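You operate a simulated robot arm through the tools that you are given. There is no shell and no other tool. Be economical: measure what you need, move in short steps, check, and stop when the job is done.

Carry out the task below with a simulated two-armed robot. There is one attempt and no reset: what you move stays moved.

Task
Wipe up the spill on the top of the games table with the blue cloth and put it back.

The check looks at the end state, three seconds after you hand in, the way a careful person would. Anything else that was tipped, shoved, dropped, spilled or broken makes it a failure. Flat cloth is picked up by pressing the open fingertips on it (5 to 10 N) and closing them slowly along it; thin cloth reads only 2 to 8 mm in the jaws.

Robot
Two 7-joint arms with two-finger parallel grippers on one trunk, on a base that drives. Base frame: it is fixed to the floor where the robot stands at the start and does not move with it; the origin is under the middle of the robot, x ahead of it, y to its left, z up; the surface under the hand at the start is at about z = 0.75. Units: m, degrees, N and s.
The left shoulder is at the start at [0.05, 0.165, 1.03], the right one opposite. With the tool pointing down near the work surface each hand reaches from about 0.24 to 0.7 m from the robot's upright axis, wherever it stands, measured 20 degrees to its own side. Payload 3.91 kg a hand.
The tool frame of a hand sits at the grasp point between the pads (the TCP): z along the fingers, y along the line on which they close. The tips reach 0.03 m beyond it. Largest opening 0.11 m; finger width 0.02, thickness 0.01; the body of the gripper, 0.048 by 0.112 m, starts 0.055 m behind the TCP.
Orientation is that of the tool frame in the base frame, as a unit quaternion [x, y, z, w]. With the fingers straight down and closing along the base's y, the tool's x points along the base's -x, its y along +y and its z along -z.

Tools
- The arms move only by the tool step_arm. It takes "left_commands", "right_commands" or both (then of equal length, played together; a hand with none holds still); each is a list of rows, each a list of 3 entries, a list of its own where there are three numbers: the shift along the base's x, y, z in m, then the turn, a rotation vector about the base's x, y, z in degrees, then the gripper command, from -1 (shut) to 1 (fully open), values between in proportion. In form: [[[x, y, z], [ax, ay, az], claw], ...]. A call has 1 to 8 rows; each row is the pose to reach, as a shift and turn from the pose commanded when the call began. A row lasts 0.2 s, in which the tool goes at most 0.05 m and 8.6 degrees; a call with a longer step from one row to the next is refused whole, and so is a gripper value outside its range. A pose out of reach is approached as far as the arm can. The call stops where the force on the tool passes 40 N (or 10 N more than at its start, if that is more) or the arm is blocked; 0.2 s more then pass. Each finger travels about 0.045 m/s and halts on what it meets, pressing with about 23 N; the grip force reading is that of the motor and also rises with nothing between the fingers. The clock runs only during rows and for 0.2 s after the last one: add rows that repeat a pose to give the fingers time. The reply holds the time, the measured pose of the TCP, the force on the tool along the base axes, the opening and the grip force, in the units named above and with some noise, with the torque about the TCP (base axes, N m) and any sound that the robot's microphone picked up, and new pictures: "views" is both (left out), scene, wrist or none (wrist: the cameras of the hands that moved).
- Cameras (640 x 400 px; columns grow to the right, rows downward): "scene" is now at [0.1172, 0.0159, 1.2005]; the picture's right is [0.18, -0.98, 0.00], its down [-0.56, -0.10, -0.82] and it looks along [0.81, 0.15, -0.57] (base axes); focal length 280 px, centre (320, 200). "left" rides on the left gripper at [0.072, -0.017, -0.103] in its tool frame; the picture's right is [0.23, 0.97, 0.00], its down [-0.76, 0.18, -0.62] and it looks along [-0.61, 0.14, 0.78] (tool axes); focal length 222 px, centre (320, 200). "right" rides on the right gripper at [0.072, 0.017, -0.103] in its tool frame; the picture's right is [-0.23, 0.97, 0.00], its down [-0.76, -0.18, -0.62] and it looks along [-0.61, -0.14, 0.78] (tool axes); focal length 222 px, centre (320, 200). There is no depth. A picture from a camera that has moved, and an enlarged one, comes with that camera's place and axes in the base frame and with its lens.
- move_column(by): slides the trunk up (or, below 0, down) by that many m; the arms and the scene camera ride with it, the base frame stays. It gives what a move gives, with no picture.
- base_move(legs): drives the robot by 1 to 6 legs, each [ahead, left, turn to the left] in m, m and degrees, along the robot's own axes; the way and the turn of a leg run together, so that a leg with both is an arc; at most 1.5 m and 180 degrees a leg. The arms and the cameras ride along, it lands a little off, and it stops where it bumps. It gives what a move gives, and a new picture of the scene camera.
- head_to(pan, tilt): turns the head with the scene camera to pan (to the left, within 80 degrees either way) and tilt (down, from -29 to 69), counted from straight ahead of the robot. It gives what a move gives, and a new picture of the scene camera.
- inspect(camera, box): a new picture of the part [left, top, right, bottom] of that camera's present view, enlarged. It takes no simulated time.
- close_job(): hands the job in; it is judged then, once.

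Go step by step. Nothing tells you exact positions but the pictures and the camera data: compare them with the known pose of the tool, close in by small moves and look again before you grip or let go. The budget is 120 turns and 260 pictures, counting those below and the enlarged ones. Unless the task says otherwise, let go and move clear before handing in, and close with one line.

The tools are called after "Request:" as name(argument=value, ...) on one line, values as JSON. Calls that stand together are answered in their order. step_arm: Moves the arms, as the interface text tells. Its arguments: {"type":"object","properties":{"left_commands":{"type":"array"},"right_commands":{"type":"array"},"views":{"type":"string","enum":["both","scene","wrist","none"]}},"required":[]} The other tools are called the same way: move_column (by) slides the trunk up or down; base_move (legs) drives the base; head_to (pan, tilt) turns the head that bears the scene camera; inspect (camera, box) takes an enlarged picture of a part of a camera's view; close_job () hands the job in.

At the start:

```text
time_s: 0.0
left_tool_pos: [0.4764, 0.3228, 1.0399]
left_tcp_rot: [0.0, 1.0, 0.0, 0.0]
left_contact_force: [-0.3, 0.8, -0.2]
left_torque: [0.0, 0.01, 0.0]
left_width: 0.1098
left_grip_force: 0.1
right_tool_pos: [0.5634, -0.1125, 1.0089]
right_tcp_rot: [0.0, 1.0, 0.0, 0.0]
right_contact_force: [-0.3, 0.3, -0.3]
right_torque: [0.01, -0.01, -0.03]
right_width: 0.11
right_grip_force: 0.0
trunk travel left (down, up): [-0.25, 0.253]
robot x, y, heading: [0.001, -0.0023, -0.2]
head pan, tilt: [10.5, 34.4]
```

scene: 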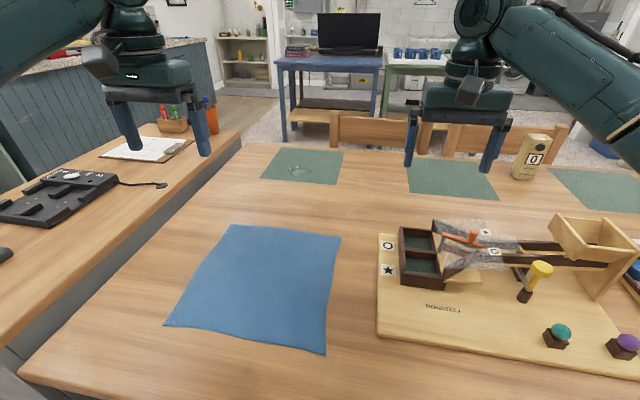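
right: 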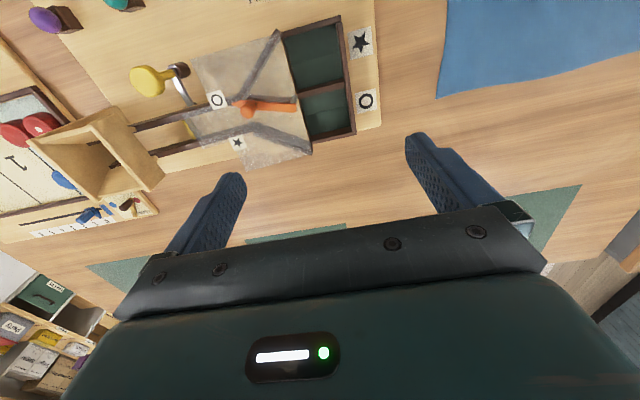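
left: 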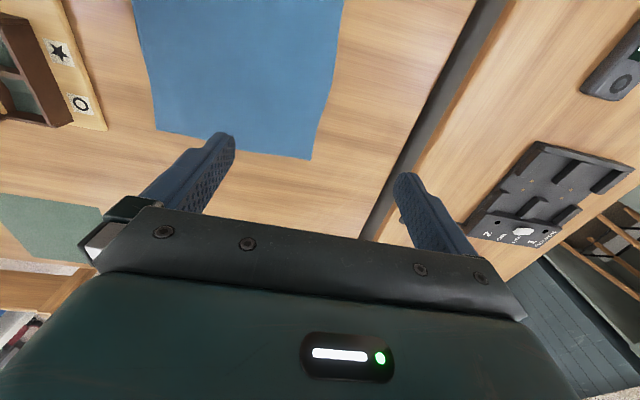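

I see the blue cloth flat on the table ahead and a shiny patch near the far-left green mat, which may be the spill. I'll enlarge both to check.

Request:
inspect(camera="scene", box=[240, 130, 380, 218])

Request:
inspect(camera="scene", box=[140, 200, 380, 350])

Request:
head_to(pan=-40, tilt=34)

```text
4.55 times, centred on (310, 174) of scene
camera zoom: at [0.1172, 0.0159, 1.2005], right [0.18, -0.98, 0.0], down [-0.56, -0.1, -0.82], along [0.81, 0.15, -0.57], focal length 1272 px, centre (366, 318)
```

zoom: 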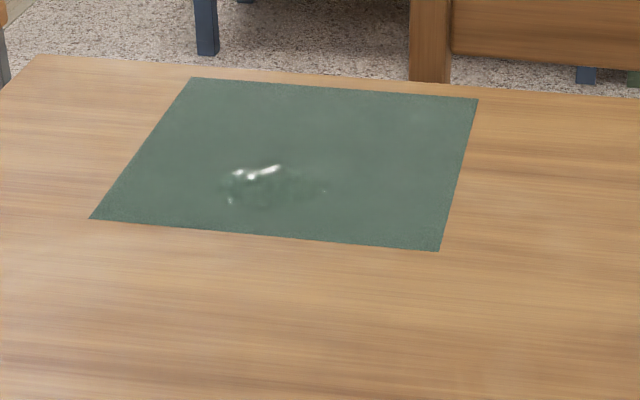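

```text
2.67 times, centred on (260, 275) of scene
camera zoom: at [0.1172, 0.0159, 1.2005], right [0.18, -0.98, 0.0], down [-0.56, -0.1, -0.82], along [0.81, 0.15, -0.57], focal length 746 px, centre (480, 0)
```

zoom: 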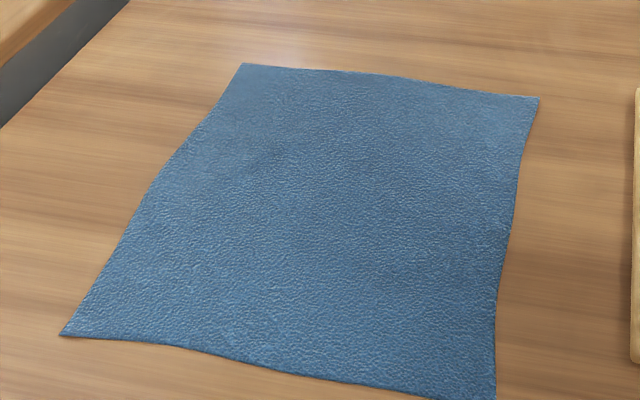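

```text
time_s: 1.2
left_tool_pos: [0.4773, 0.3242, 1.04]
left_tcp_rot: [0.0, 1.0, 0.0, 0.0]
left_contact_force: [-0.8, 0.1, -1.1]
left_torque: [0.0, 0.0, 0.0]
left_width: 0.1102
left_grip_force: 0.1
right_tool_pos: [0.5623, -0.1129, 1.0083]
right_tcp_rot: [-0.001, 1.0, 0.0, -0.001]
right_contact_force: [0.7, -0.5, 0.7]
right_torque: [0.0, -0.01, 0.01]
right_width: 0.1099
right_grip_force: 0.0
trunk travel left (down, up): [-0.25, 0.253]
robot x, y, heading: [0.0028, -0.0002, -0.0]
head pan, tilt: [-40.0, 34.0]
camera scene: at [0.0982, -0.057, 1.2012], right [-0.64, -0.77, 0.0], down [-0.43, 0.36, -0.83], along [0.64, -0.53, -0.56], focal length 280 px, centre (320, 200)
```

scene: 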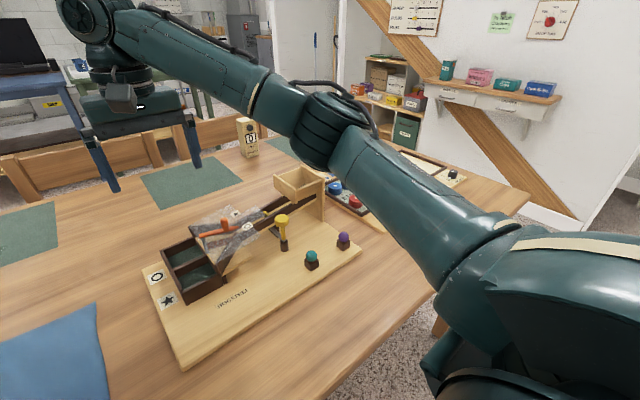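

The spill is a clear puddle on the far-left green mat, about (0.91, 0.24), which is beyond normal reach. The cloth is near (0.5, 0.2). I'll look around the table to see where the robot can stand.

Request:
head_to(pan=55, tilt=40)

Request:
head_to(pan=10, tilt=69)

Request:
head_to(pan=10, tilt=15)

```text
time_s: 2.9
left_tool_pos: [0.4769, 0.325, 1.0385]
left_tcp_rot: [0.0, 1.0, 0.0, 0.0]
left_contact_force: [-0.6, 0.3, -0.9]
left_torque: [0.01, 0.02, -0.01]
left_width: 0.11
left_grip_force: 0.1
right_tool_pos: [0.5626, -0.1128, 1.007]
right_tcp_rot: [0.0, 1.0, 0.0, 0.0]
right_contact_force: [0.2, 0.3, 0.2]
right_torque: [0.0, 0.01, -0.01]
right_width: 0.1098
right_grip_force: 0.0
trunk travel left (down, up): [-0.25, 0.253]
robot x, y, heading: [-0.0001, -0.0035, -0.2]
head pan, tilt: [55.0, 40.0]
camera scene: at [0.0791, 0.0695, 1.1921], right [0.82, -0.57, 0.0], down [-0.37, -0.53, -0.77], along [0.44, 0.63, -0.64], focal length 280 px, centre (320, 200)
```

scene: 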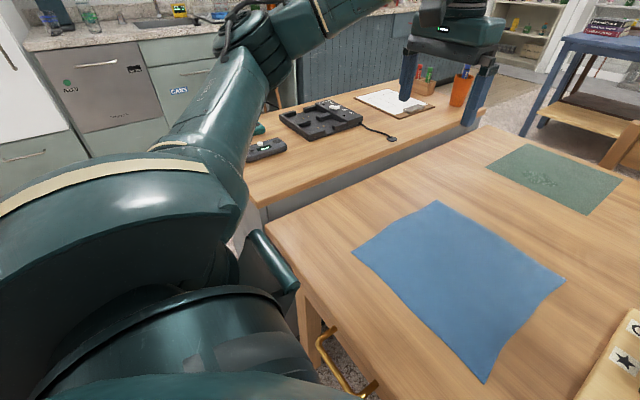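

```text
time_s: 4.0
left_tool_pos: [0.4771, 0.3244, 1.0401]
left_tcp_rot: [0.0, 1.0, 0.0, 0.001]
left_contact_force: [-0.1, 0.2, -0.4]
left_torque: [-0.01, 0.03, 0.02]
left_width: 0.1099
left_grip_force: 0.1
right_tool_pos: [0.5639, -0.1124, 1.0075]
right_tcp_rot: [0.0, 1.0, 0.0, 0.0]
right_contact_force: [0.4, 0.1, -0.9]
right_torque: [0.0, -0.02, -0.01]
right_width: 0.1096
right_grip_force: 0.2
trunk travel left (down, up): [-0.25, 0.253]
robot x, y, heading: [-0.0037, 0.0008, -0.1]
head pan, tilt: [10.0, 68.8]
camera scene: at [0.0854, 0.0097, 1.156], right [0.17, -0.98, 0.0], down [-0.92, -0.16, -0.36], along [0.36, 0.06, -0.93], focal length 280 px, centre (320, 200)
```

scene: 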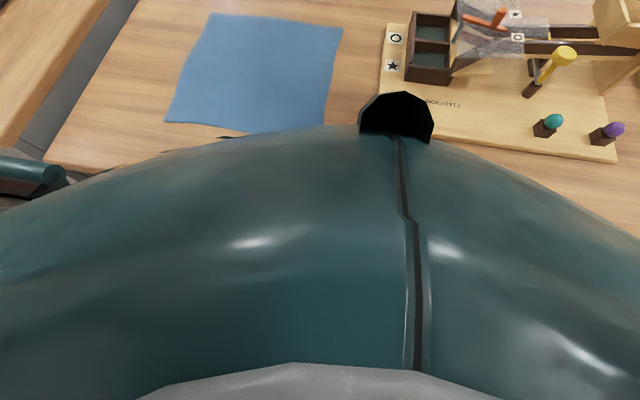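

```text
time_s: 5.2
left_tool_pos: [0.4768, 0.3226, 1.039]
left_tcp_rot: [0.0, 1.0, -0.001, 0.0]
left_contact_force: [0.3, 0.8, -0.1]
left_torque: [0.0, 0.0, 0.02]
left_width: 0.1099
left_grip_force: 0.0
right_tool_pos: [0.5633, -0.1125, 1.0072]
right_tcp_rot: [0.0, 1.0, 0.0, 0.001]
right_contact_force: [-0.3, 0.0, 0.3]
right_torque: [-0.01, -0.01, 0.01]
right_width: 0.1098
right_grip_force: 0.1
trunk travel left (down, up): [-0.25, 0.253]
robot x, y, heading: [-0.0, 0.0001, -0.2]
head pan, tilt: [10.0, 15.0]
camera scene: at [0.1223, 0.0161, 1.2316], right [0.17, -0.98, 0.0], down [-0.26, -0.05, -0.97], along [0.95, 0.17, -0.26], focal length 280 px, centre (320, 200)
```

scene: 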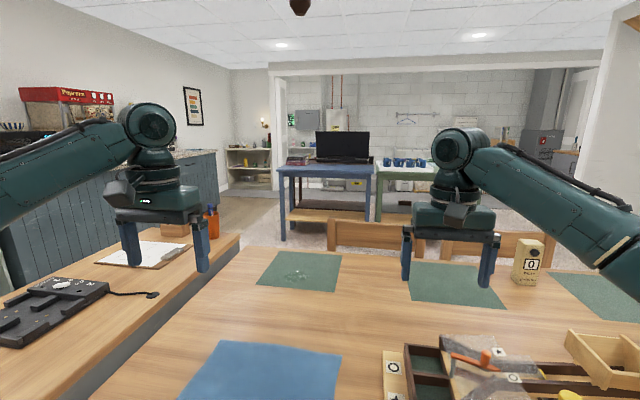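

The table's left side is flush against a counter, so I'd work from here. I'll test how far the left hand reaches when tilted forward, before I touch the cloth.

Request:
step_arm(left_commands=[[[0.04, -0.01, 0], [0, -7, 0], 1], [[0.08, -0.02, 0], [0, -14, 0], 1], [[0.12, -0.03, 0], [0, -21, 0], 1], [[0.16, -0.04, -0.02], [0, -28, 0], 1], [[0.2, -0.05, -0.04], [0, -35, 0], 1], [[0.24, -0.06, -0.06], [0, -42, 0], 1], [[0.28, -0.07, -0.08], [0, -45, 0], 1], [[0.32, -0.08, -0.1], [0, -45, 0], 1]], views="none")

Request:
step_arm(left_commands=[[[0.03, 0, -0.03], [0, 0, 0], 1], [[0.06, 0, -0.06], [0, 0, 0], 1], [[0.09, 0, -0.08], [0, 0, 0], 1], [[0.12, 0, -0.1], [0, 0, 0], 1], [[0.14, 0, -0.11], [0, 0, 0], 1], [[0.16, 0, -0.11], [0, 0, 0], 1]], views="both")

```text
time_s: 7.0
left_tool_pos: [0.793, 0.2398, 0.9379]
left_tcp_rot: [0.001, 0.924, 0.001, 0.383]
left_contact_force: [0.7, 0.5, -0.2]
left_torque: [0.0, -0.01, -0.02]
left_width: 0.1101
left_grip_force: 0.1
left hand out of reach, approached as far as the arm can: row 8
right_tool_pos: [0.5629, -0.1143, 1.0079]
right_tcp_rot: [0.0, 1.0, 0.0, 0.0]
right_contact_force: [-0.3, -0.1, -0.2]
right_torque: [-0.01, 0.0, 0.03]
right_width: 0.11
right_grip_force: 0.1
trunk travel left (down, up): [-0.25, 0.253]
robot x, y, heading: [-0.0042, -0.0016, -0.1]
head pan, tilt: [10.0, 15.0]
```

```text
time_s: 8.4
left_tool_pos: [0.7931, 0.2373, 0.8542]
left_tcp_rot: [0.0, 0.924, -0.001, 0.382]
left_contact_force: [0.6, 0.0, -0.5]
left_torque: [-0.02, 0.01, -0.01]
left_width: 0.1101
left_grip_force: 0.0
left hand out of reach, approached as far as the arm can: row 1, 2, 3, 4, 5, 6
right_tool_pos: [0.5633, -0.1125, 1.0087]
right_tcp_rot: [0.0, 1.0, 0.0, 0.0]
right_contact_force: [0.1, 0.2, -0.1]
right_torque: [-0.02, 0.0, 0.04]
right_width: 0.1098
right_grip_force: 0.0
trunk travel left (down, up): [-0.25, 0.253]
robot x, y, heading: [-0.0038, 0.0006, 0.2]
head pan, tilt: [10.0, 15.0]
camera scene: at [0.1222, 0.0161, 1.2317], right [0.17, -0.98, 0.0], down [-0.25, -0.04, -0.97], along [0.95, 0.17, -0.26], focal length 280 px, centre (320, 200)
camera left: at [0.6687, 0.2214, 0.8761], right [-0.16, 0.97, -0.16], down [0.1, 0.18, 0.98], along [0.98, 0.14, -0.12], focal length 222 px, centre (320, 200)
```

scene: 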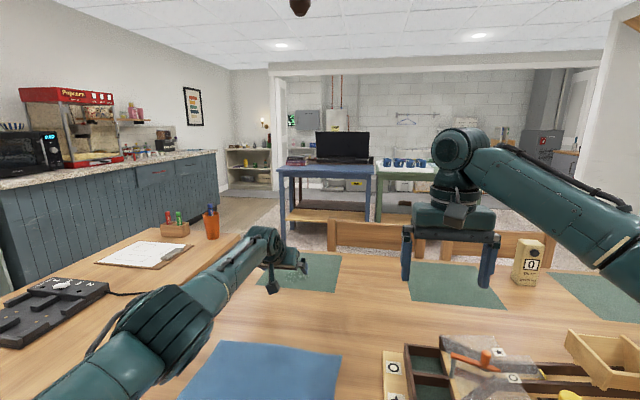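
left: 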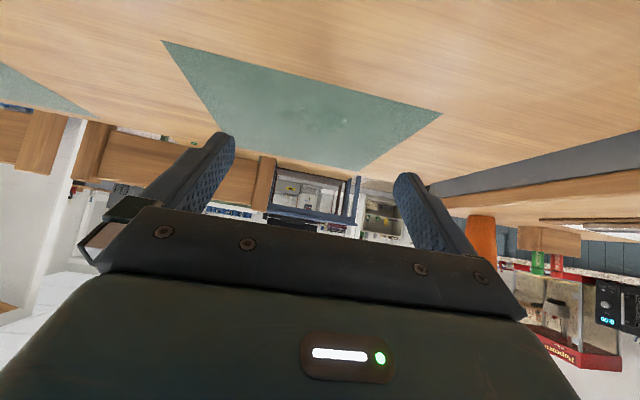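

The left hand stops at x≈0.79, and it needs about 0.95. Turning the robot right brings the left shoulder closer, so I'll retract, raise the right hand clear and turn.

Request:
step_arm(left_commands=[[[-0.04, 0.01, 0.03], [0, 7, 0], 1], [[-0.08, 0.02, 0.06], [0, 14, 0], 1], [[-0.12, 0.03, 0.09], [0, 21, 0], 1], [[-0.16, 0.04, 0.12], [0, 28, 0], 1], [[-0.2, 0.05, 0.15], [0, 35, 0], 1], [[-0.24, 0.06, 0.18], [0, 42, 0], 1], [[-0.28, 0.07, 0.19], [0, 45, 0], 1], [[-0.32, 0.08, 0.19], [0, 45, 0], 1]], right_commands=[[[0, 0, 0.02], [0, 0, 0], 1], [[0, 0, 0.04], [0, 0, 0], 1], [[0, 0, 0.06], [0, 0, 0], 1], [[-0.03, 0, 0.08], [0, 0, 0], 1], [[-0.06, 0, 0.1], [0, 0, 0], 1], [[-0.09, 0, 0.12], [0, 0, 0], 1], [[-0.12, 0, 0.13], [0, 0, 0], 1], [[-0.14, 0, 0.13], [0, 0, 0], 1]], views="none")

Request:
base_move(legs=[[0, 0, -25]])

```text
refused: row 1 steps farther than a row can; nothing moved
```

```text
time_s: 10.1
left_tool_pos: [0.8215, -0.1164, 0.8538]
left_tcp_rot: [0.199, 0.902, -0.082, 0.374]
left_contact_force: [0.4, -0.7, 0.2]
left_torque: [0.02, 0.02, 0.01]
left_width: 0.11
left_grip_force: 0.0
right_tool_pos: [0.4641, -0.3388, 1.0086]
right_tcp_rot: [0.216, 0.976, 0.0, 0.0]
right_contact_force: [-0.2, 0.3, 0.7]
right_torque: [-0.02, 0.0, 0.01]
right_width: 0.1101
right_grip_force: 0.0
trunk travel left (down, up): [-0.25, 0.253]
robot x, y, heading: [0.0006, 0.0014, -24.9]
head pan, tilt: [10.0, 15.0]
camera scene: at [0.1178, -0.0366, 1.2317], right [-0.26, -0.97, 0.0], down [-0.25, 0.07, -0.97], along [0.93, -0.25, -0.26], focal length 280 px, centre (320, 200)
```

scene: 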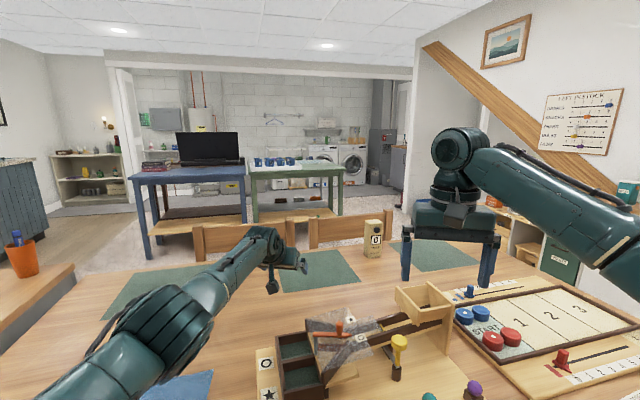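

The turn went through with the left arm still extended, because the retract was refused, but nothing looks touched. I'll retract properly now and raise the right hand.

Request:
step_arm(left_commands=[[[-0.02, 0.01, 0.03], [2.5, 5.5, 0], 1], [[-0.05, 0.03, 0.06], [5, 11, 0], 1], [[-0.08, 0.05, 0.09], [7.5, 16.5, 0], 1], [[-0.11, 0.08, 0.11], [10, 22, 0], 1], [[-0.14, 0.11, 0.13], [12.5, 27.5, 0], 1], [[-0.17, 0.14, 0.15], [15, 33, 0], 1], [[-0.2, 0.17, 0.17], [17, 37, 0], 1], [[-0.23, 0.2, 0.19], [19, 40.8, 0], 1]], right_commands=[[[0, 0, 0.02], [0, 0, 0], 1], [[0, 0, 0.04], [0, 0, 0], 1], [[0, 0, 0.06], [0, 0, 0], 1], [[-0.03, 0, 0.08], [0, 0, 0], 1], [[-0.05, 0, 0.1], [0, 0, 0], 1], [[-0.08, 0, 0.12], [0, 0, 0], 1], [[-0.1, 0, 0.13], [0, 0, 0], 1], [[-0.11, 0, 0.14], [0, 0, 0], 1]], views="scene")

```text
time_s: 11.9
left_tool_pos: [0.5902, 0.0844, 1.0437]
left_tcp_rot: [0.215, 0.977, 0.001, 0.0]
left_contact_force: [0.2, -0.2, -0.3]
left_torque: [0.04, 0.02, -0.05]
left_width: 0.1097
left_grip_force: 0.1
right_tool_pos: [0.3527, -0.3386, 1.1493]
right_tcp_rot: [0.216, 0.976, 0.001, 0.0]
right_contact_force: [-0.5, -0.8, 0.3]
right_torque: [0.02, 0.01, 0.02]
right_width: 0.1099
right_grip_force: 0.2
trunk travel left (down, up): [-0.25, 0.253]
robot x, y, heading: [-0.0003, 0.0016, -24.9]
head pan, tilt: [10.0, 15.0]
camera scene: at [0.1173, -0.0361, 1.2317], right [-0.26, -0.97, 0.0], down [-0.25, 0.07, -0.97], along [0.93, -0.25, -0.26], focal length 280 px, centre (320, 200)
```

scene: 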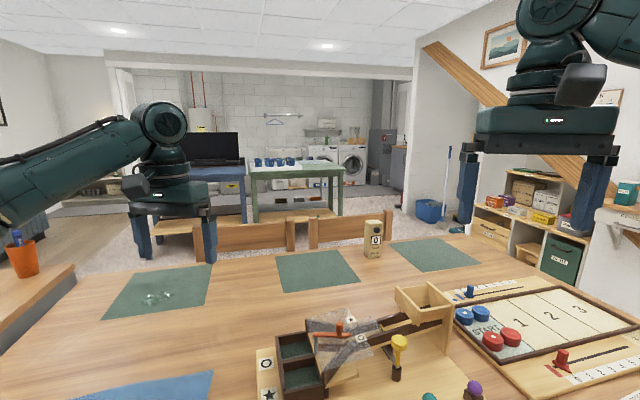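

Both hands are clear. I'll turn further right so the left shoulder faces the table.

Request:
base_move(legs=[[0, 0, -35]])

Request:
head_to(pan=65, tilt=35)

```text
time_s: 14.0
left_tool_pos: [0.5305, -0.2744, 1.0429]
left_tcp_rot: [0.5, 0.866, 0.001, 0.001]
left_contact_force: [0.6, -0.9, -0.9]
left_torque: [-0.01, 0.01, 0.0]
left_width: 0.1101
left_grip_force: 0.1
right_tool_pos: [0.0936, -0.48, 1.1474]
right_tcp_rot: [0.5, 0.866, 0.001, 0.0]
right_contact_force: [0.7, 0.2, -0.1]
right_torque: [-0.01, 0.02, 0.0]
right_width: 0.1101
right_grip_force: 0.0
trunk travel left (down, up): [-0.25, 0.253]
robot x, y, heading: [0.0021, 0.0002, -60.1]
head pan, tilt: [10.0, 15.0]
camera scene: at [0.0756, -0.0973, 1.2316], right [-0.77, -0.64, 0.0], down [-0.17, 0.2, -0.97], along [0.62, -0.74, -0.26], focal length 280 px, centre (320, 200)
```

scene: 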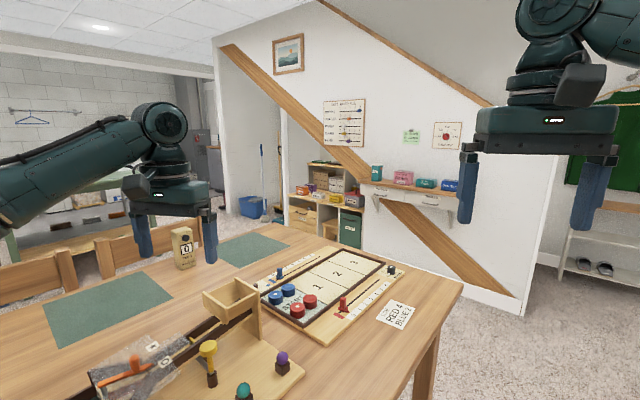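

```text
time_s: 15.2
left_tool_pos: [0.5315, -0.2727, 1.0436]
left_tcp_rot: [0.501, 0.866, 0.001, 0.001]
left_contact_force: [0.3, -0.2, 0.4]
left_torque: [-0.01, 0.01, -0.01]
left_width: 0.11
left_grip_force: 0.1
right_tool_pos: [0.0932, -0.4804, 1.1472]
right_tcp_rot: [0.5, 0.866, -0.001, 0.0]
right_contact_force: [0.5, 0.4, -0.3]
right_torque: [-0.01, -0.02, 0.01]
right_width: 0.1099
right_grip_force: 0.1
trunk travel left (down, up): [-0.25, 0.253]
robot x, y, heading: [0.0013, 0.0011, -60.1]
head pan, tilt: [65.0, 35.0]
camera scene: at [0.1034, -0.0181, 1.1997], right [0.08, -1.0, 0.0], down [-0.57, -0.05, -0.82], along [0.82, 0.07, -0.57], focal length 280 px, centre (320, 200)
```

scene: 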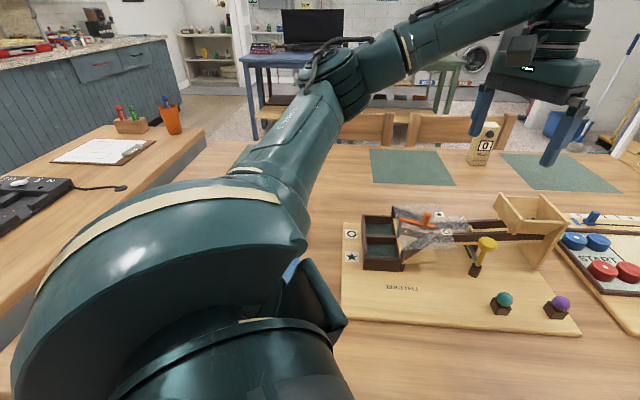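

I'm turned to -60°. I'll swing the left hand back over the cloth with its fingers facing forward, then retest the reach.

Request:
step_arm(left_commands=[[[0.0, 0.045, 0], [0, 0, 7.5], 1], [[0.0, 0.09, 0], [0, 0, 15], 1], [[0.0, 0.135, 0], [0, 0, 22.5], 1], [[0.0, 0.18, 0], [0, 0, 30], 1], [[0.0, 0.225, 0], [0, 0, 37.5], 1], [[0.0, 0.27, 0], [0, 0, 45], 1], [[0.0, 0.315, 0], [0, 0, 52.5], 1], [[0.0, 0.36, 0], [0, 0, 60], 1]], views="none")

Request:
step_arm(left_commands=[[[0.03, 0.02, -0.01], [0, -7, 0], 1], [[0.06, 0.04, -0.02], [0, -14, 0], 1], [[0.09, 0.06, -0.04], [0, -21, 0], 1], [[0.12, 0.08, -0.06], [0, -28, 0], 1], [[0.15, 0.1, -0.08], [0, -35, 0], 1], [[0.18, 0.12, -0.1], [0, -42, 0], 1], [[0.21, 0.13, -0.12], [0, -45, 0], 1], [[0.25, 0.13, -0.14], [0, -45, 0], 1]], views="none")

Request:
step_arm(left_commands=[[[0.04, 0, -0.01], [0, 0, 0], 1], [[0.08, 0, -0.02], [0, 0, 0], 1], [[0.12, 0, -0.03], [0, 0, 0], 1], [[0.16, 0, -0.04], [0, 0, 0], 1]], views="both")

```text
time_s: 17.1
left_tool_pos: [0.5605, -0.0595, 1.0138]
left_tcp_rot: [-0.001, 1.0, 0.001, 0.0]
left_contact_force: [0.5, -0.5, -0.4]
left_torque: [-0.02, -0.03, 0.0]
left_width: 0.11
left_grip_force: 0.0
left hand out of reach, approached as far as the arm can: row 5, 6, 7, 8
right_tool_pos: [0.0942, -0.4809, 1.148]
right_tcp_rot: [0.501, 0.866, -0.001, 0.0]
right_contact_force: [-0.3, 0.6, 0.4]
right_torque: [0.01, -0.02, 0.0]
right_width: 0.1102
right_grip_force: 0.0
trunk travel left (down, up): [-0.25, 0.253]
robot x, y, heading: [-0.003, 0.0018, -60.2]
head pan, tilt: [65.0, 35.0]
```

```text
time_s: 18.9
left_tool_pos: [0.8095, 0.0702, 0.876]
left_tcp_rot: [0.001, 0.923, 0.0, 0.384]
left_contact_force: [-0.5, 0.0, -0.2]
left_torque: [0.03, 0.0, 0.02]
left_width: 0.1104
left_grip_force: 0.0
left hand out of reach, approached as far as the arm can: row 1, 2
right_tool_pos: [0.0948, -0.4808, 1.1475]
right_tcp_rot: [0.501, 0.866, 0.0, 0.0]
right_contact_force: [0.2, -0.2, 0.4]
right_torque: [0.01, -0.02, 0.0]
right_width: 0.1101
right_grip_force: 0.1
trunk travel left (down, up): [-0.25, 0.253]
robot x, y, heading: [0.0024, 0.0005, -60.3]
head pan, tilt: [65.0, 35.0]
```

```text
time_s: 19.9
left_tool_pos: [0.9582, 0.0705, 0.8382]
left_tcp_rot: [0.001, 0.924, 0.0, 0.382]
left_contact_force: [-0.7, 0.8, 0.5]
left_torque: [0.0, -0.03, -0.02]
left_width: 0.1101
left_grip_force: 0.1
left hand out of reach, approached as far as the arm can: row 4
right_tool_pos: [0.0939, -0.4804, 1.1485]
right_tcp_rot: [0.501, 0.866, 0.0, 0.0]
right_contact_force: [-0.7, 0.9, 0.0]
right_torque: [-0.04, -0.02, 0.05]
right_width: 0.1099
right_grip_force: 0.1
trunk travel left (down, up): [-0.25, 0.253]
robot x, y, heading: [-0.0005, 0.0048, -60.1]
head pan, tilt: [65.0, 35.0]
camera scene: at [0.1032, -0.0175, 1.1997], right [0.09, -1.0, 0.0], down [-0.57, -0.05, -0.82], along [0.82, 0.07, -0.57], focal length 280 px, centre (320, 200)
camera left: at [0.8339, 0.0538, 0.8614], right [-0.16, 0.97, -0.16], down [0.1, 0.18, 0.98], along [0.98, 0.14, -0.12], focal length 222 px, centre (320, 200)
```

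scene: 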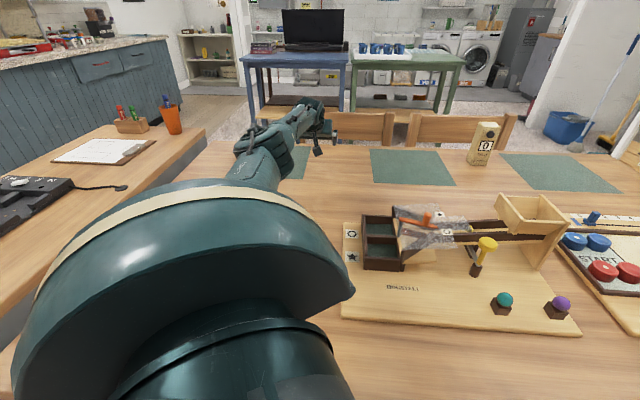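
left: 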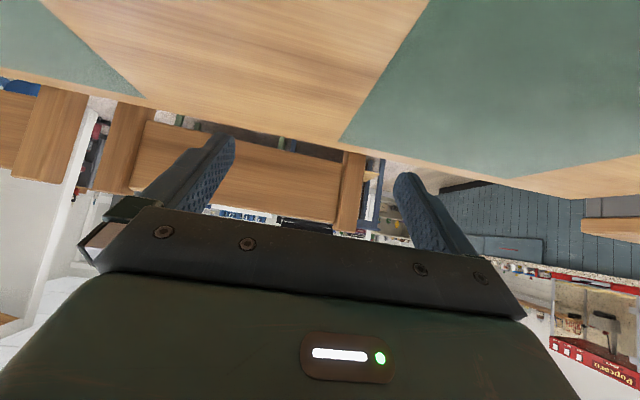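

The hand now reaches x≈0.96. I'll test moving sideways to the spill's y.

Request:
step_arm(left_commands=[[[-0.02, 0.04, 0], [0, 0, 0], 1], [[-0.02, 0.08, 0], [0, 0, 0], 1], [[-0.02, 0.12, 0], [0, 0, 0], 1], [[-0.02, 0.16, 0], [0, 0, 0], 1], [[-0.02, 0.19, -0.02], [0, 0, 0], 1]], views="wrist")

```text
time_s: 21.1
left_tool_pos: [0.9374, 0.249, 0.8253]
left_tcp_rot: [0.002, 0.924, 0.002, 0.382]
left_contact_force: [-1.1, -0.8, 0.8]
left_torque: [0.02, 0.04, 0.03]
left_width: 0.1098
left_grip_force: 0.0
left hand out of reach, approached as far as the arm can: row 5
right_tool_pos: [0.0925, -0.4814, 1.1482]
right_tcp_rot: [0.5, 0.866, 0.001, 0.0]
right_contact_force: [-0.9, -0.2, 0.2]
right_torque: [0.02, -0.03, 0.0]
right_width: 0.1101
right_grip_force: 0.0
trunk travel left (down, up): [-0.25, 0.253]
robot x, y, heading: [-0.0005, 0.0015, -60.0]
head pan, tilt: [65.0, 35.0]
camera left: at [0.8127, 0.2318, 0.8482], right [-0.16, 0.97, -0.16], down [0.1, 0.17, 0.98], along [0.98, 0.14, -0.12], focal length 222 px, centre (320, 200)
```

left: 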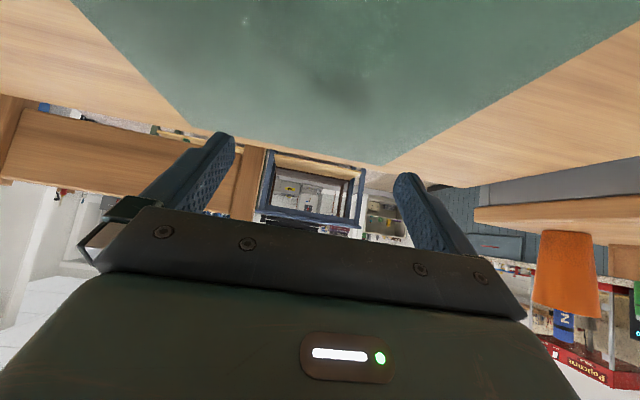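

The spill is reachable here. I'll test lowering to just above the mat, off to the spill's side.

Request:
step_arm(left_commands=[[[0, 0, -0.01], [0, 0, 0], 1], [[0, 0, -0.02], [0, 0, 0], 1], [[0, 0, -0.035], [0, 0, 0], 1]], views="none")

```text
time_s: 21.9
left_tool_pos: [0.9343, 0.2436, 0.7954]
left_tcp_rot: [0.0, 0.924, 0.001, 0.383]
left_contact_force: [-0.1, -0.5, -0.4]
left_torque: [0.02, 0.0, 0.01]
left_width: 0.1098
left_grip_force: 0.0
left hand out of reach, approached as far as the arm can: row 2, 3
right_tool_pos: [0.0936, -0.4806, 1.1468]
right_tcp_rot: [0.5, 0.866, 0.0, 0.0]
right_contact_force: [-0.5, 0.2, 0.1]
right_torque: [0.0, 0.01, 0.03]
right_width: 0.11
right_grip_force: 0.1
trunk travel left (down, up): [-0.25, 0.253]
robot x, y, heading: [0.0005, -0.0033, -60.2]
head pan, tilt: [65.0, 35.0]
```

Full wiping reach is confirmed. Now I'll retract over the cloth's far edge and see whether I can grasp it from this stance.

Request:
step_arm(left_commands=[[[-0.03, 0, 0.03], [0, 0, 0], 1], [[-0.07, 0, 0.05], [0, 4, 0], 1], [[-0.11, 0, 0.06], [0, 8, 0], 1], [[-0.15, -0.01, 0.07], [0, 12, 0], 1], [[-0.19, -0.02, 0.07], [0, 15, 0], 1], [[-0.23, -0.03, 0.07], [0, 15, 0], 1], [[-0.27, -0.04, 0.07], [0, 15, 0], 1], [[-0.31, -0.04, 0.07], [0, 15, 0], 1]], views="both")

```text
time_s: 23.6
left_tool_pos: [0.8795, 0.3148, 0.8686]
left_tcp_rot: [0.0, 0.966, -0.001, 0.26]
left_contact_force: [0.6, -0.7, 0.4]
left_torque: [0.01, -0.01, -0.02]
left_width: 0.11
left_grip_force: 0.0
left hand out of reach, approached as far as the arm can: row 1, 2, 3, 4, 5, 6, 7, 8
right_tool_pos: [0.0915, -0.4801, 1.15]
right_tcp_rot: [0.501, 0.865, 0.0, 0.002]
right_contact_force: [0.1, 0.5, 0.1]
right_torque: [-0.08, -0.05, -0.01]
right_width: 0.1101
right_grip_force: 0.2
trunk travel left (down, up): [-0.25, 0.253]
robot x, y, heading: [0.0034, 0.0006, -60.0]
head pan, tilt: [65.0, 35.0]
camera scene: at [0.1016, -0.0163, 1.2], right [0.09, -1.0, 0.0], down [-0.57, -0.05, -0.82], along [0.82, 0.07, -0.57], focal length 280 px, centre (320, 200)
camera left: at [0.7624, 0.2983, 0.9217], right [-0.2, 0.97, -0.12], down [0.34, 0.18, 0.92], along [0.92, 0.14, -0.37], focal length 222 px, centre (320, 200)
```

scene: 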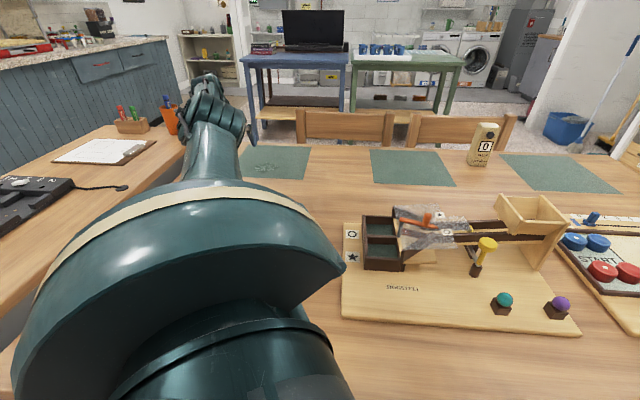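
left: 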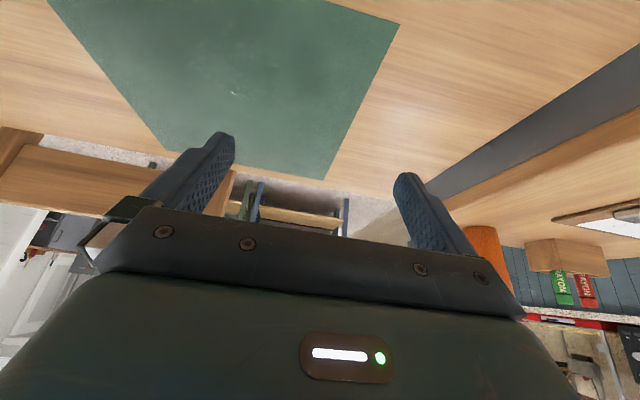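

From this stance the near region hits joint limits, so I'll wipe at -60° and grasp the cloth from the original heading. I'll bring the hand back along its outward path.

Request:
step_arm(left_commands=[[[0, -0.04, 0.0], [0, 0, 0], 1], [[0, -0.08, 0.0], [0, 0, 0], 1], [[0, -0.12, 0.0], [0, 0, 0], 1], [[0, -0.16, 0.0], [0, 0, 0], 1], [[-0.01, -0.2, 0.01], [0, 0, 0], 1], [[-0.03, -0.24, 0.02], [0, 0, 0], 1], [[-0.06, -0.26, 0.04], [0, 7, 0], 1], [[-0.09, -0.28, 0.06], [0, 14, 0], 1]], views="none")

Request:
step_arm(left_commands=[[[-0.03, -0.02, 0.02], [0, 7, -2], 1], [[-0.06, -0.04, 0.04], [0, 14, -4], 1], [[-0.1, -0.06, 0.06], [0, 16, -8], 1], [[-0.14, -0.08, 0.08], [0, 16, -14], 1], [[-0.18, -0.1, 0.1], [0, 16, -20], 1], [[-0.22, -0.12, 0.11], [0, 16, -26], 1]], views="scene")

```text
time_s: 25.4
left_tool_pos: [0.8784, -0.0006, 0.9772]
left_tcp_rot: [0.014, 0.986, -0.015, 0.167]
left_contact_force: [-1.0, 1.4, -0.3]
left_torque: [-0.07, -0.09, 0.0]
left_width: 0.11
left_grip_force: 0.0
left hand out of reach, approached as far as the arm can: row 1, 2, 3, 4, 5, 6, 7, 8
right_tool_pos: [0.0868, -0.4881, 1.1449]
right_tcp_rot: [0.502, 0.865, 0.005, -0.001]
right_contact_force: [-2.4, -4.3, -2.0]
right_torque: [0.27, -0.17, 0.02]
right_width: 0.1102
right_grip_force: 0.1
trunk travel left (down, up): [-0.25, 0.253]
robot x, y, heading: [-0.0012, 0.0031, -60.3]
head pan, tilt: [65.0, 35.0]
```

```text
time_s: 26.9
left_tool_pos: [0.6954, -0.2119, 1.1344]
left_tcp_rot: [0.234, 0.97, -0.055, 0.022]
left_contact_force: [-1.3, -0.7, 0.1]
left_torque: [0.06, -0.07, 0.02]
left_width: 0.1102
left_grip_force: 0.1
left hand out of reach, approached as far as the arm can: row 2, 3, 4, 5, 6
right_tool_pos: [0.0892, -0.4859, 1.1434]
right_tcp_rot: [0.502, 0.865, 0.004, 0.0]
right_contact_force: [-1.4, -2.2, -1.8]
right_torque: [0.13, -0.12, 0.02]
right_width: 0.11
right_grip_force: 0.0
trunk travel left (down, up): [-0.25, 0.253]
robot x, y, heading: [-0.0004, -0.0004, -60.4]
head pan, tilt: [65.0, 35.0]
camera scene: at [0.1, -0.0224, 1.2], right [0.09, -1.0, 0.0], down [-0.57, -0.04, -0.82], along [0.82, 0.07, -0.57], focal length 280 px, centre (320, 200)
```

scene: 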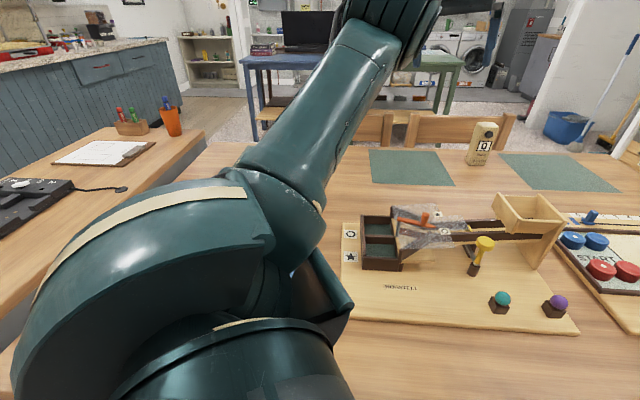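

The hand is high and clear. I'll turn back to the original heading to pick up the cloth.

Request:
base_move(legs=[[0, 0, 52]])

Request:
head_to(pan=25, tilt=40)

```text
time_s: 28.1
left_tool_pos: [0.72, -0.1074, 1.1315]
left_tcp_rot: [0.161, 0.985, -0.058, 0.025]
left_contact_force: [0.4, 0.6, -0.4]
left_torque: [-0.02, 0.01, -0.03]
left_width: 0.1098
left_grip_force: 0.0
right_tool_pos: [0.1585, -0.4628, 1.148]
right_tcp_rot: [0.436, 0.9, 0.0, 0.0]
right_contact_force: [0.1, -1.3, 0.7]
right_torque: [-0.03, -0.02, 0.01]
right_width: 0.1101
right_grip_force: 0.0
trunk travel left (down, up): [-0.25, 0.253]
robot x, y, heading: [0.001, -0.0005, -52.0]
head pan, tilt: [65.0, 35.0]
stopped in leg 1: the robot was blocked; the commanded pose is now the measured one
camera scene: at [0.103, -0.0065, 1.1998], right [0.22, -0.97, 0.0], down [-0.56, -0.13, -0.82], along [0.8, 0.18, -0.57], focal length 280 px, centre (320, 200)
```

scene: 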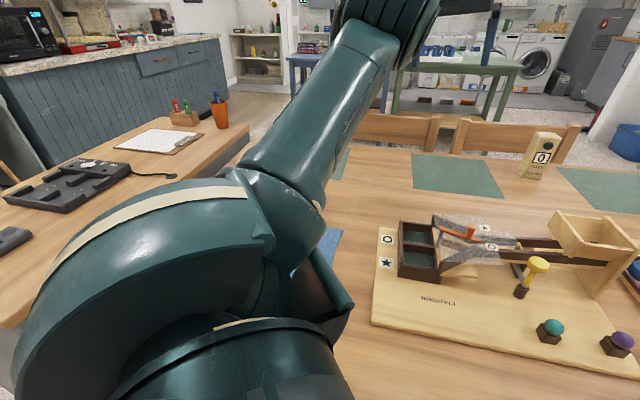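

```text
time_s: 29.1
left_tool_pos: [0.7197, -0.1087, 1.133]
left_tcp_rot: [0.16, 0.985, -0.056, 0.025]
left_contact_force: [0.4, 0.5, -0.5]
left_torque: [0.02, 0.01, 0.0]
left_width: 0.1097
left_grip_force: 0.1
right_tool_pos: [0.159, -0.4641, 1.1476]
right_tcp_rot: [0.436, 0.9, 0.001, 0.0]
right_contact_force: [-0.6, -0.1, -0.4]
right_torque: [0.02, 0.01, 0.01]
right_width: 0.1099
right_grip_force: 0.1
trunk travel left (down, up): [-0.25, 0.253]
robot x, y, heading: [-0.0002, -0.0034, -51.8]
head pan, tilt: [25.0, 40.0]
camera scene: at [0.0928, -0.0653, 1.1921], right [-0.45, -0.89, 0.0], down [-0.57, 0.29, -0.77], along [0.68, -0.35, -0.64], focal length 280 px, centre (320, 200)
```

scene: 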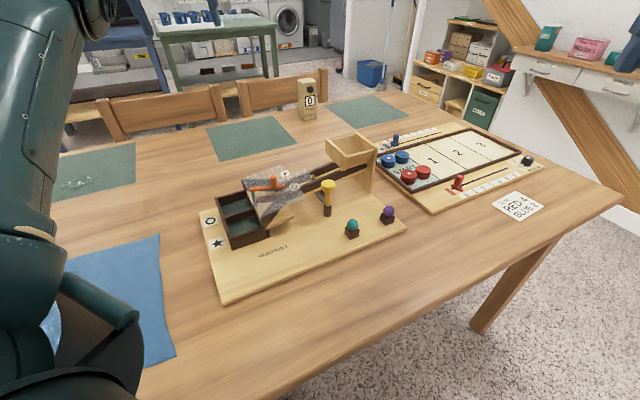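

The turn was blocked early. I'll look around the body to find what is touching before moving on.

Request:
head_to(pan=50, tilt=0)

Request:
head_to(pan=-60, tilt=20)

```text
time_s: 30.2
left_tool_pos: [0.7204, -0.1068, 1.1332]
left_tcp_rot: [0.16, 0.985, -0.056, 0.026]
left_contact_force: [-0.1, -0.2, 0.1]
left_torque: [-0.02, 0.0, 0.03]
left_width: 0.1099
left_grip_force: 0.1
right_tool_pos: [0.1591, -0.4638, 1.1482]
right_tcp_rot: [0.436, 0.9, 0.001, 0.0]
right_contact_force: [-0.5, 0.1, 0.0]
right_torque: [0.06, -0.01, -0.01]
right_width: 0.1102
right_grip_force: 0.1
trunk travel left (down, up): [-0.25, 0.253]
robot x, y, heading: [-0.0028, 0.0023, -51.9]
head pan, tilt: [50.0, 0.0]
camera scene: at [0.1068, -0.0301, 1.2558], right [-0.03, -1.0, 0.0], down [0.0, 0.0, -1.0], along [1.0, -0.03, 0.0], focal length 280 px, centre (320, 200)
```

scene: 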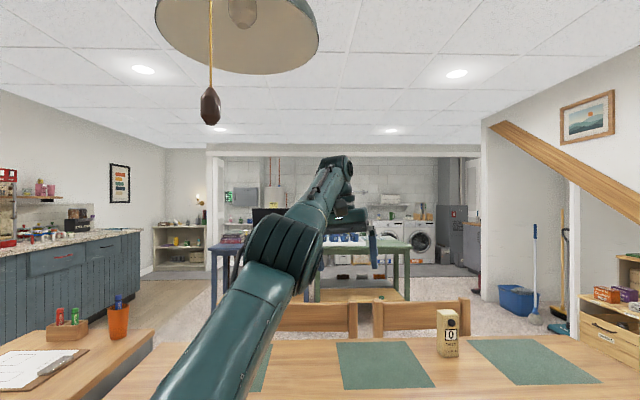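

```text
time_s: 32.1
left_tool_pos: [0.7199, -0.1088, 1.132]
left_tcp_rot: [0.161, 0.985, -0.056, 0.025]
left_contact_force: [0.5, -0.1, -0.5]
left_torque: [-0.03, -0.01, 0.0]
left_width: 0.11
left_grip_force: 0.0
right_tool_pos: [0.1595, -0.4637, 1.1481]
right_tcp_rot: [0.436, 0.9, 0.001, 0.001]
right_contact_force: [0.6, -0.1, 0.3]
right_torque: [0.02, 0.01, 0.02]
right_width: 0.1103
right_grip_force: 0.0
trunk travel left (down, up): [-0.25, 0.253]
robot x, y, heading: [-0.002, -0.0001, -51.9]
head pan, tilt: [-60.0, 20.0]
camera scene: at [-0.0181, -0.1131, 1.2233], right [-0.93, 0.37, 0.0], down [0.13, 0.32, -0.94], along [-0.35, -0.87, -0.34], focal length 280 px, centre (320, 200)
```

scene: 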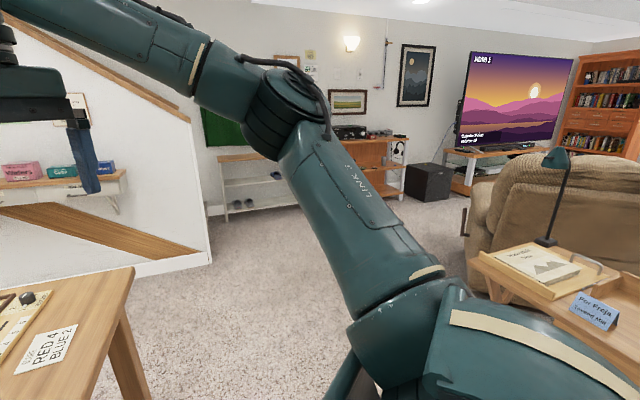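

I see nothing in contact yet, but a lamp cord knob hangs near (0.48, 0.10, 1.36), and I must stay below it. I'll look down on the left side.

Request:
head_to(pan=80, tilt=50)

Request:
head_to(pan=30, tilt=-29)

```text
time_s: 34.3
left_tool_pos: [0.7196, -0.108, 1.132]
left_tcp_rot: [0.161, 0.985, -0.057, 0.025]
left_contact_force: [0.5, 0.1, -0.5]
left_torque: [-0.01, 0.01, -0.04]
left_width: 0.1099
left_grip_force: 0.0
right_tool_pos: [0.1592, -0.4635, 1.1483]
right_tcp_rot: [0.436, 0.9, 0.0, 0.002]
right_contact_force: [0.4, -0.3, 0.9]
right_torque: [0.0, -0.01, 0.0]
right_width: 0.1098
right_grip_force: 0.1
trunk travel left (down, up): [-0.25, 0.253]
robot x, y, heading: [0.0008, -0.0021, -52.3]
head pan, tilt: [80.0, 50.0]
camera scene: at [0.0846, 0.0097, 1.1781], right [0.47, -0.88, 0.0], down [-0.68, -0.36, -0.64], along [0.57, 0.3, -0.76], focal length 280 px, centre (320, 200)
```

scene: 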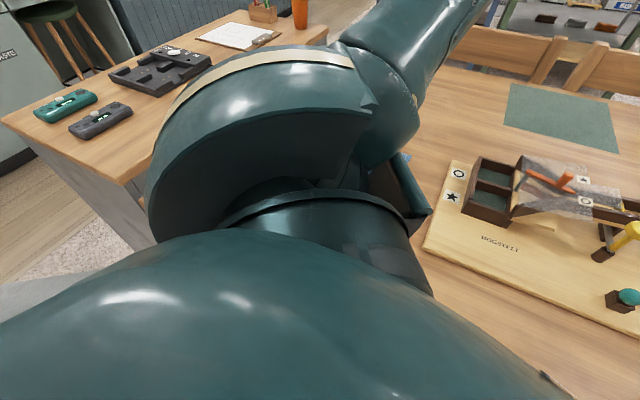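

```text
time_s: 35.8
left_tool_pos: [0.7208, -0.1082, 1.1326]
left_tcp_rot: [0.161, 0.985, -0.056, 0.025]
left_contact_force: [0.6, 0.0, -0.2]
left_torque: [-0.02, 0.01, 0.0]
left_width: 0.1101
left_grip_force: 0.0
right_tool_pos: [0.1591, -0.4633, 1.1484]
right_tcp_rot: [0.436, 0.9, 0.001, 0.002]
right_contact_force: [1.0, 0.5, 0.1]
right_torque: [0.01, -0.03, -0.01]
right_width: 0.11
right_grip_force: 0.1
trunk travel left (down, up): [-0.25, 0.253]
robot x, y, heading: [-0.0008, -0.0065, -52.2]
head pan, tilt: [30.0, -28.6]
camera scene: at [0.0786, -0.0517, 1.2959], right [-0.37, -0.93, 0.0], down [0.45, -0.18, -0.88], along [0.81, -0.33, 0.48], focal length 280 px, centre (320, 200)
```

scene: 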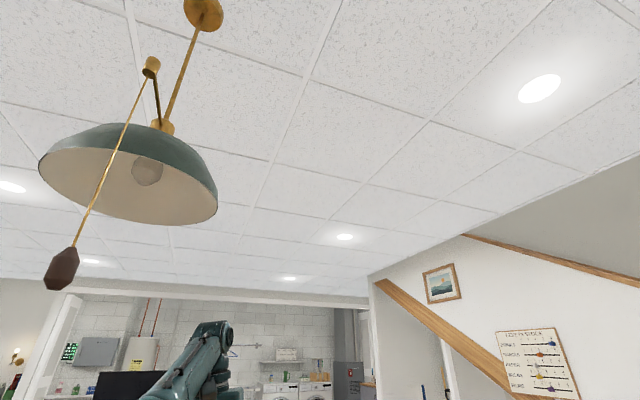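

Nothing visible is blocking, so I'll retry with a small turn.

Request:
base_move(legs=[[0, 0, 8]])

```text
time_s: 36.6
left_tool_pos: [0.7214, -0.094, 1.1331]
left_tcp_rot: [0.147, 0.987, -0.056, 0.026]
left_contact_force: [0.6, -0.6, 0.4]
left_torque: [0.07, 0.01, -0.03]
left_width: 0.11
left_grip_force: 0.0
right_tool_pos: [0.1692, -0.4636, 1.1475]
right_tcp_rot: [0.424, 0.906, 0.001, 0.001]
right_contact_force: [-0.2, -0.2, 0.6]
right_torque: [-0.01, 0.0, 0.0]
right_width: 0.11
right_grip_force: 0.0
trunk travel left (down, up): [-0.25, 0.253]
robot x, y, heading: [-0.0044, -0.0058, -50.6]
head pan, tilt: [30.0, -28.6]
stopped in leg 1: the robot was blocked; the commanded pose is now the measured one
camera scene: at [0.0779, -0.0544, 1.2962], right [-0.35, -0.94, 0.0], down [0.45, -0.17, -0.88], along [0.82, -0.31, 0.48], focal length 280 px, centre (320, 200)
```

scene: 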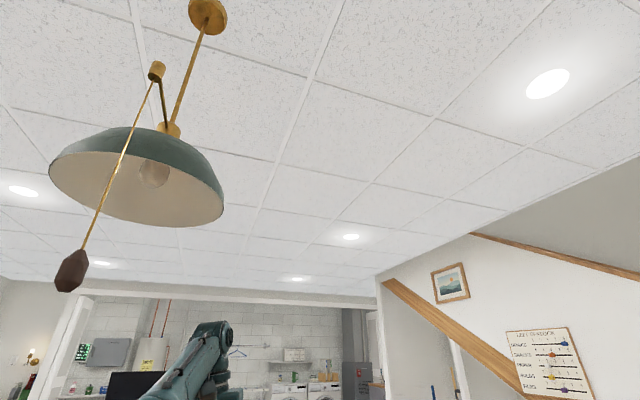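

It is still blocked, so the base is probably touching the table or its edge. I'll back straight away from the table by 6 cm, then turn.

Request:
base_move(legs=[[-0.039, -0.046, 0]])

Request:
head_to(pan=60, tilt=10)

```text
time_s: 37.7
left_tool_pos: [0.663, -0.0884, 1.1317]
left_tcp_rot: [0.147, 0.987, -0.057, 0.025]
left_contact_force: [-0.2, -0.6, 0.1]
left_torque: [0.03, 0.02, -0.04]
left_width: 0.11
left_grip_force: 0.1
right_tool_pos: [0.1126, -0.461, 1.1479]
right_tcp_rot: [0.423, 0.906, 0.0, 0.0]
right_contact_force: [-0.4, 0.3, -1.1]
right_torque: [0.02, -0.02, 0.02]
right_width: 0.1102
right_grip_force: 0.0
trunk travel left (down, up): [-0.25, 0.253]
robot x, y, heading: [-0.064, -0.0045, -50.3]
head pan, tilt: [30.0, -28.6]
camera scene: at [0.02, -0.0508, 1.2959], right [-0.35, -0.94, 0.0], down [0.45, -0.17, -0.88], along [0.82, -0.31, 0.48], focal length 280 px, centre (320, 200)
```

scene: 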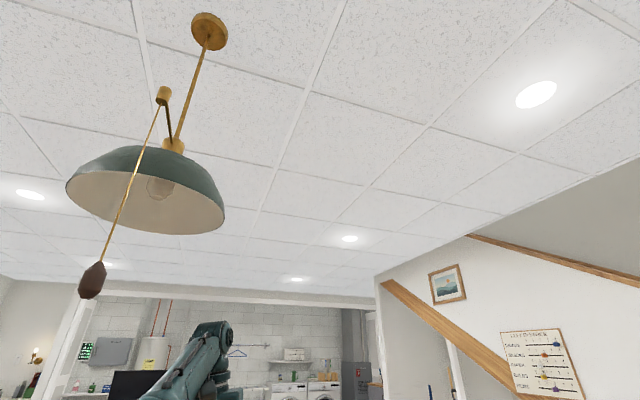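

```text
time_s: 38.8
left_tool_pos: [0.663, -0.0896, 1.1307]
left_tcp_rot: [0.146, 0.987, -0.057, 0.025]
left_contact_force: [-0.3, -1.1, -0.1]
left_torque: [0.01, -0.04, 0.01]
left_width: 0.11
left_grip_force: 0.1
right_tool_pos: [0.1107, -0.4611, 1.1494]
right_tcp_rot: [0.422, 0.906, -0.001, 0.0]
right_contact_force: [0.5, 0.2, 0.3]
right_torque: [-0.02, 0.01, 0.0]
right_width: 0.1101
right_grip_force: 0.0
trunk travel left (down, up): [-0.25, 0.253]
robot x, y, heading: [-0.0651, -0.0045, -50.2]
head pan, tilt: [60.0, 10.0]
camera scene: at [0.0494, -0.012, 1.2399], right [0.17, -0.99, 0.0], down [-0.17, -0.03, -0.98], along [0.97, 0.16, -0.17], focal length 280 px, centre (320, 200)
```

scene: 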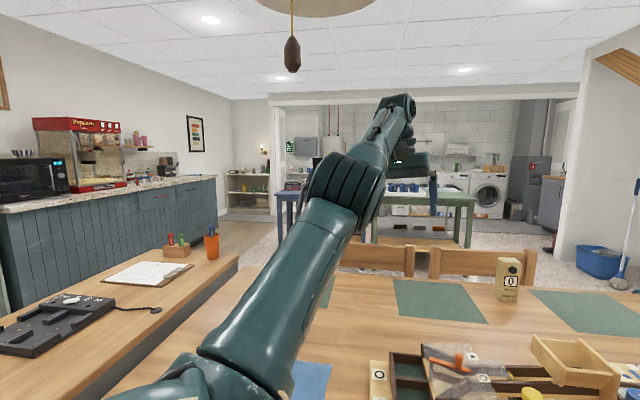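

Backing off worked. I'll lower the left hand a little so the arm passes well under the lamp cord, then turn.

Request:
step_arm(left_commands=[[[0, 0, -0.03], [0, 0, 0], 1], [[0, 0, -0.06], [0, 0, 0], 1], [[0, 0, -0.09], [0, 0, 0], 1]], views="none")

Request:
base_move(legs=[[0, 0, 25]])

```text
time_s: 39.6
left_tool_pos: [0.6965, -0.0994, 1.0532]
left_tcp_rot: [0.147, 0.987, -0.057, 0.024]
left_contact_force: [0.3, -0.8, -1.1]
left_torque: [0.02, -0.04, 0.02]
left_width: 0.11
left_grip_force: 0.0
left hand out of reach, approached as far as the arm can: row 1, 2, 3
right_tool_pos: [0.1131, -0.4599, 1.1482]
right_tcp_rot: [0.422, 0.906, -0.001, 0.001]
right_contact_force: [-0.6, -0.4, -0.5]
right_torque: [0.03, -0.02, -0.01]
right_width: 0.1102
right_grip_force: 0.1
trunk travel left (down, up): [-0.25, 0.253]
robot x, y, heading: [-0.0615, -0.005, -50.4]
head pan, tilt: [60.0, 10.0]
```

```text
time_s: 41.3
left_tool_pos: [0.6662, 0.2296, 1.0534]
left_tcp_rot: [-0.069, 0.996, -0.051, 0.035]
left_contact_force: [-0.5, 0.4, -0.8]
left_torque: [0.04, -0.05, -0.01]
left_width: 0.1098
left_grip_force: 0.0
right_tool_pos: [0.2878, -0.3438, 1.1491]
right_tcp_rot: [0.217, 0.976, 0.0, 0.0]
right_contact_force: [-0.4, -0.9, 0.8]
right_torque: [0.01, 0.0, -0.02]
right_width: 0.11
right_grip_force: 0.0
trunk travel left (down, up): [-0.25, 0.253]
robot x, y, heading: [-0.0613, -0.0032, -25.3]
head pan, tilt: [60.0, 10.0]
camera scene: at [0.0421, 0.0354, 1.2398], right [0.57, -0.82, 0.0], down [-0.14, -0.1, -0.98], along [0.81, 0.56, -0.17], focal length 280 px, centre (320, 200)
```

scene: 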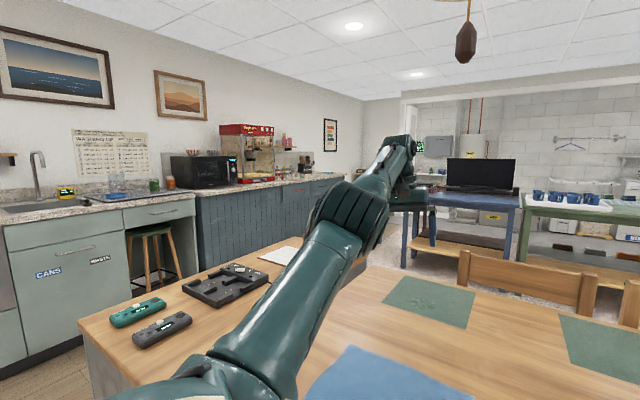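

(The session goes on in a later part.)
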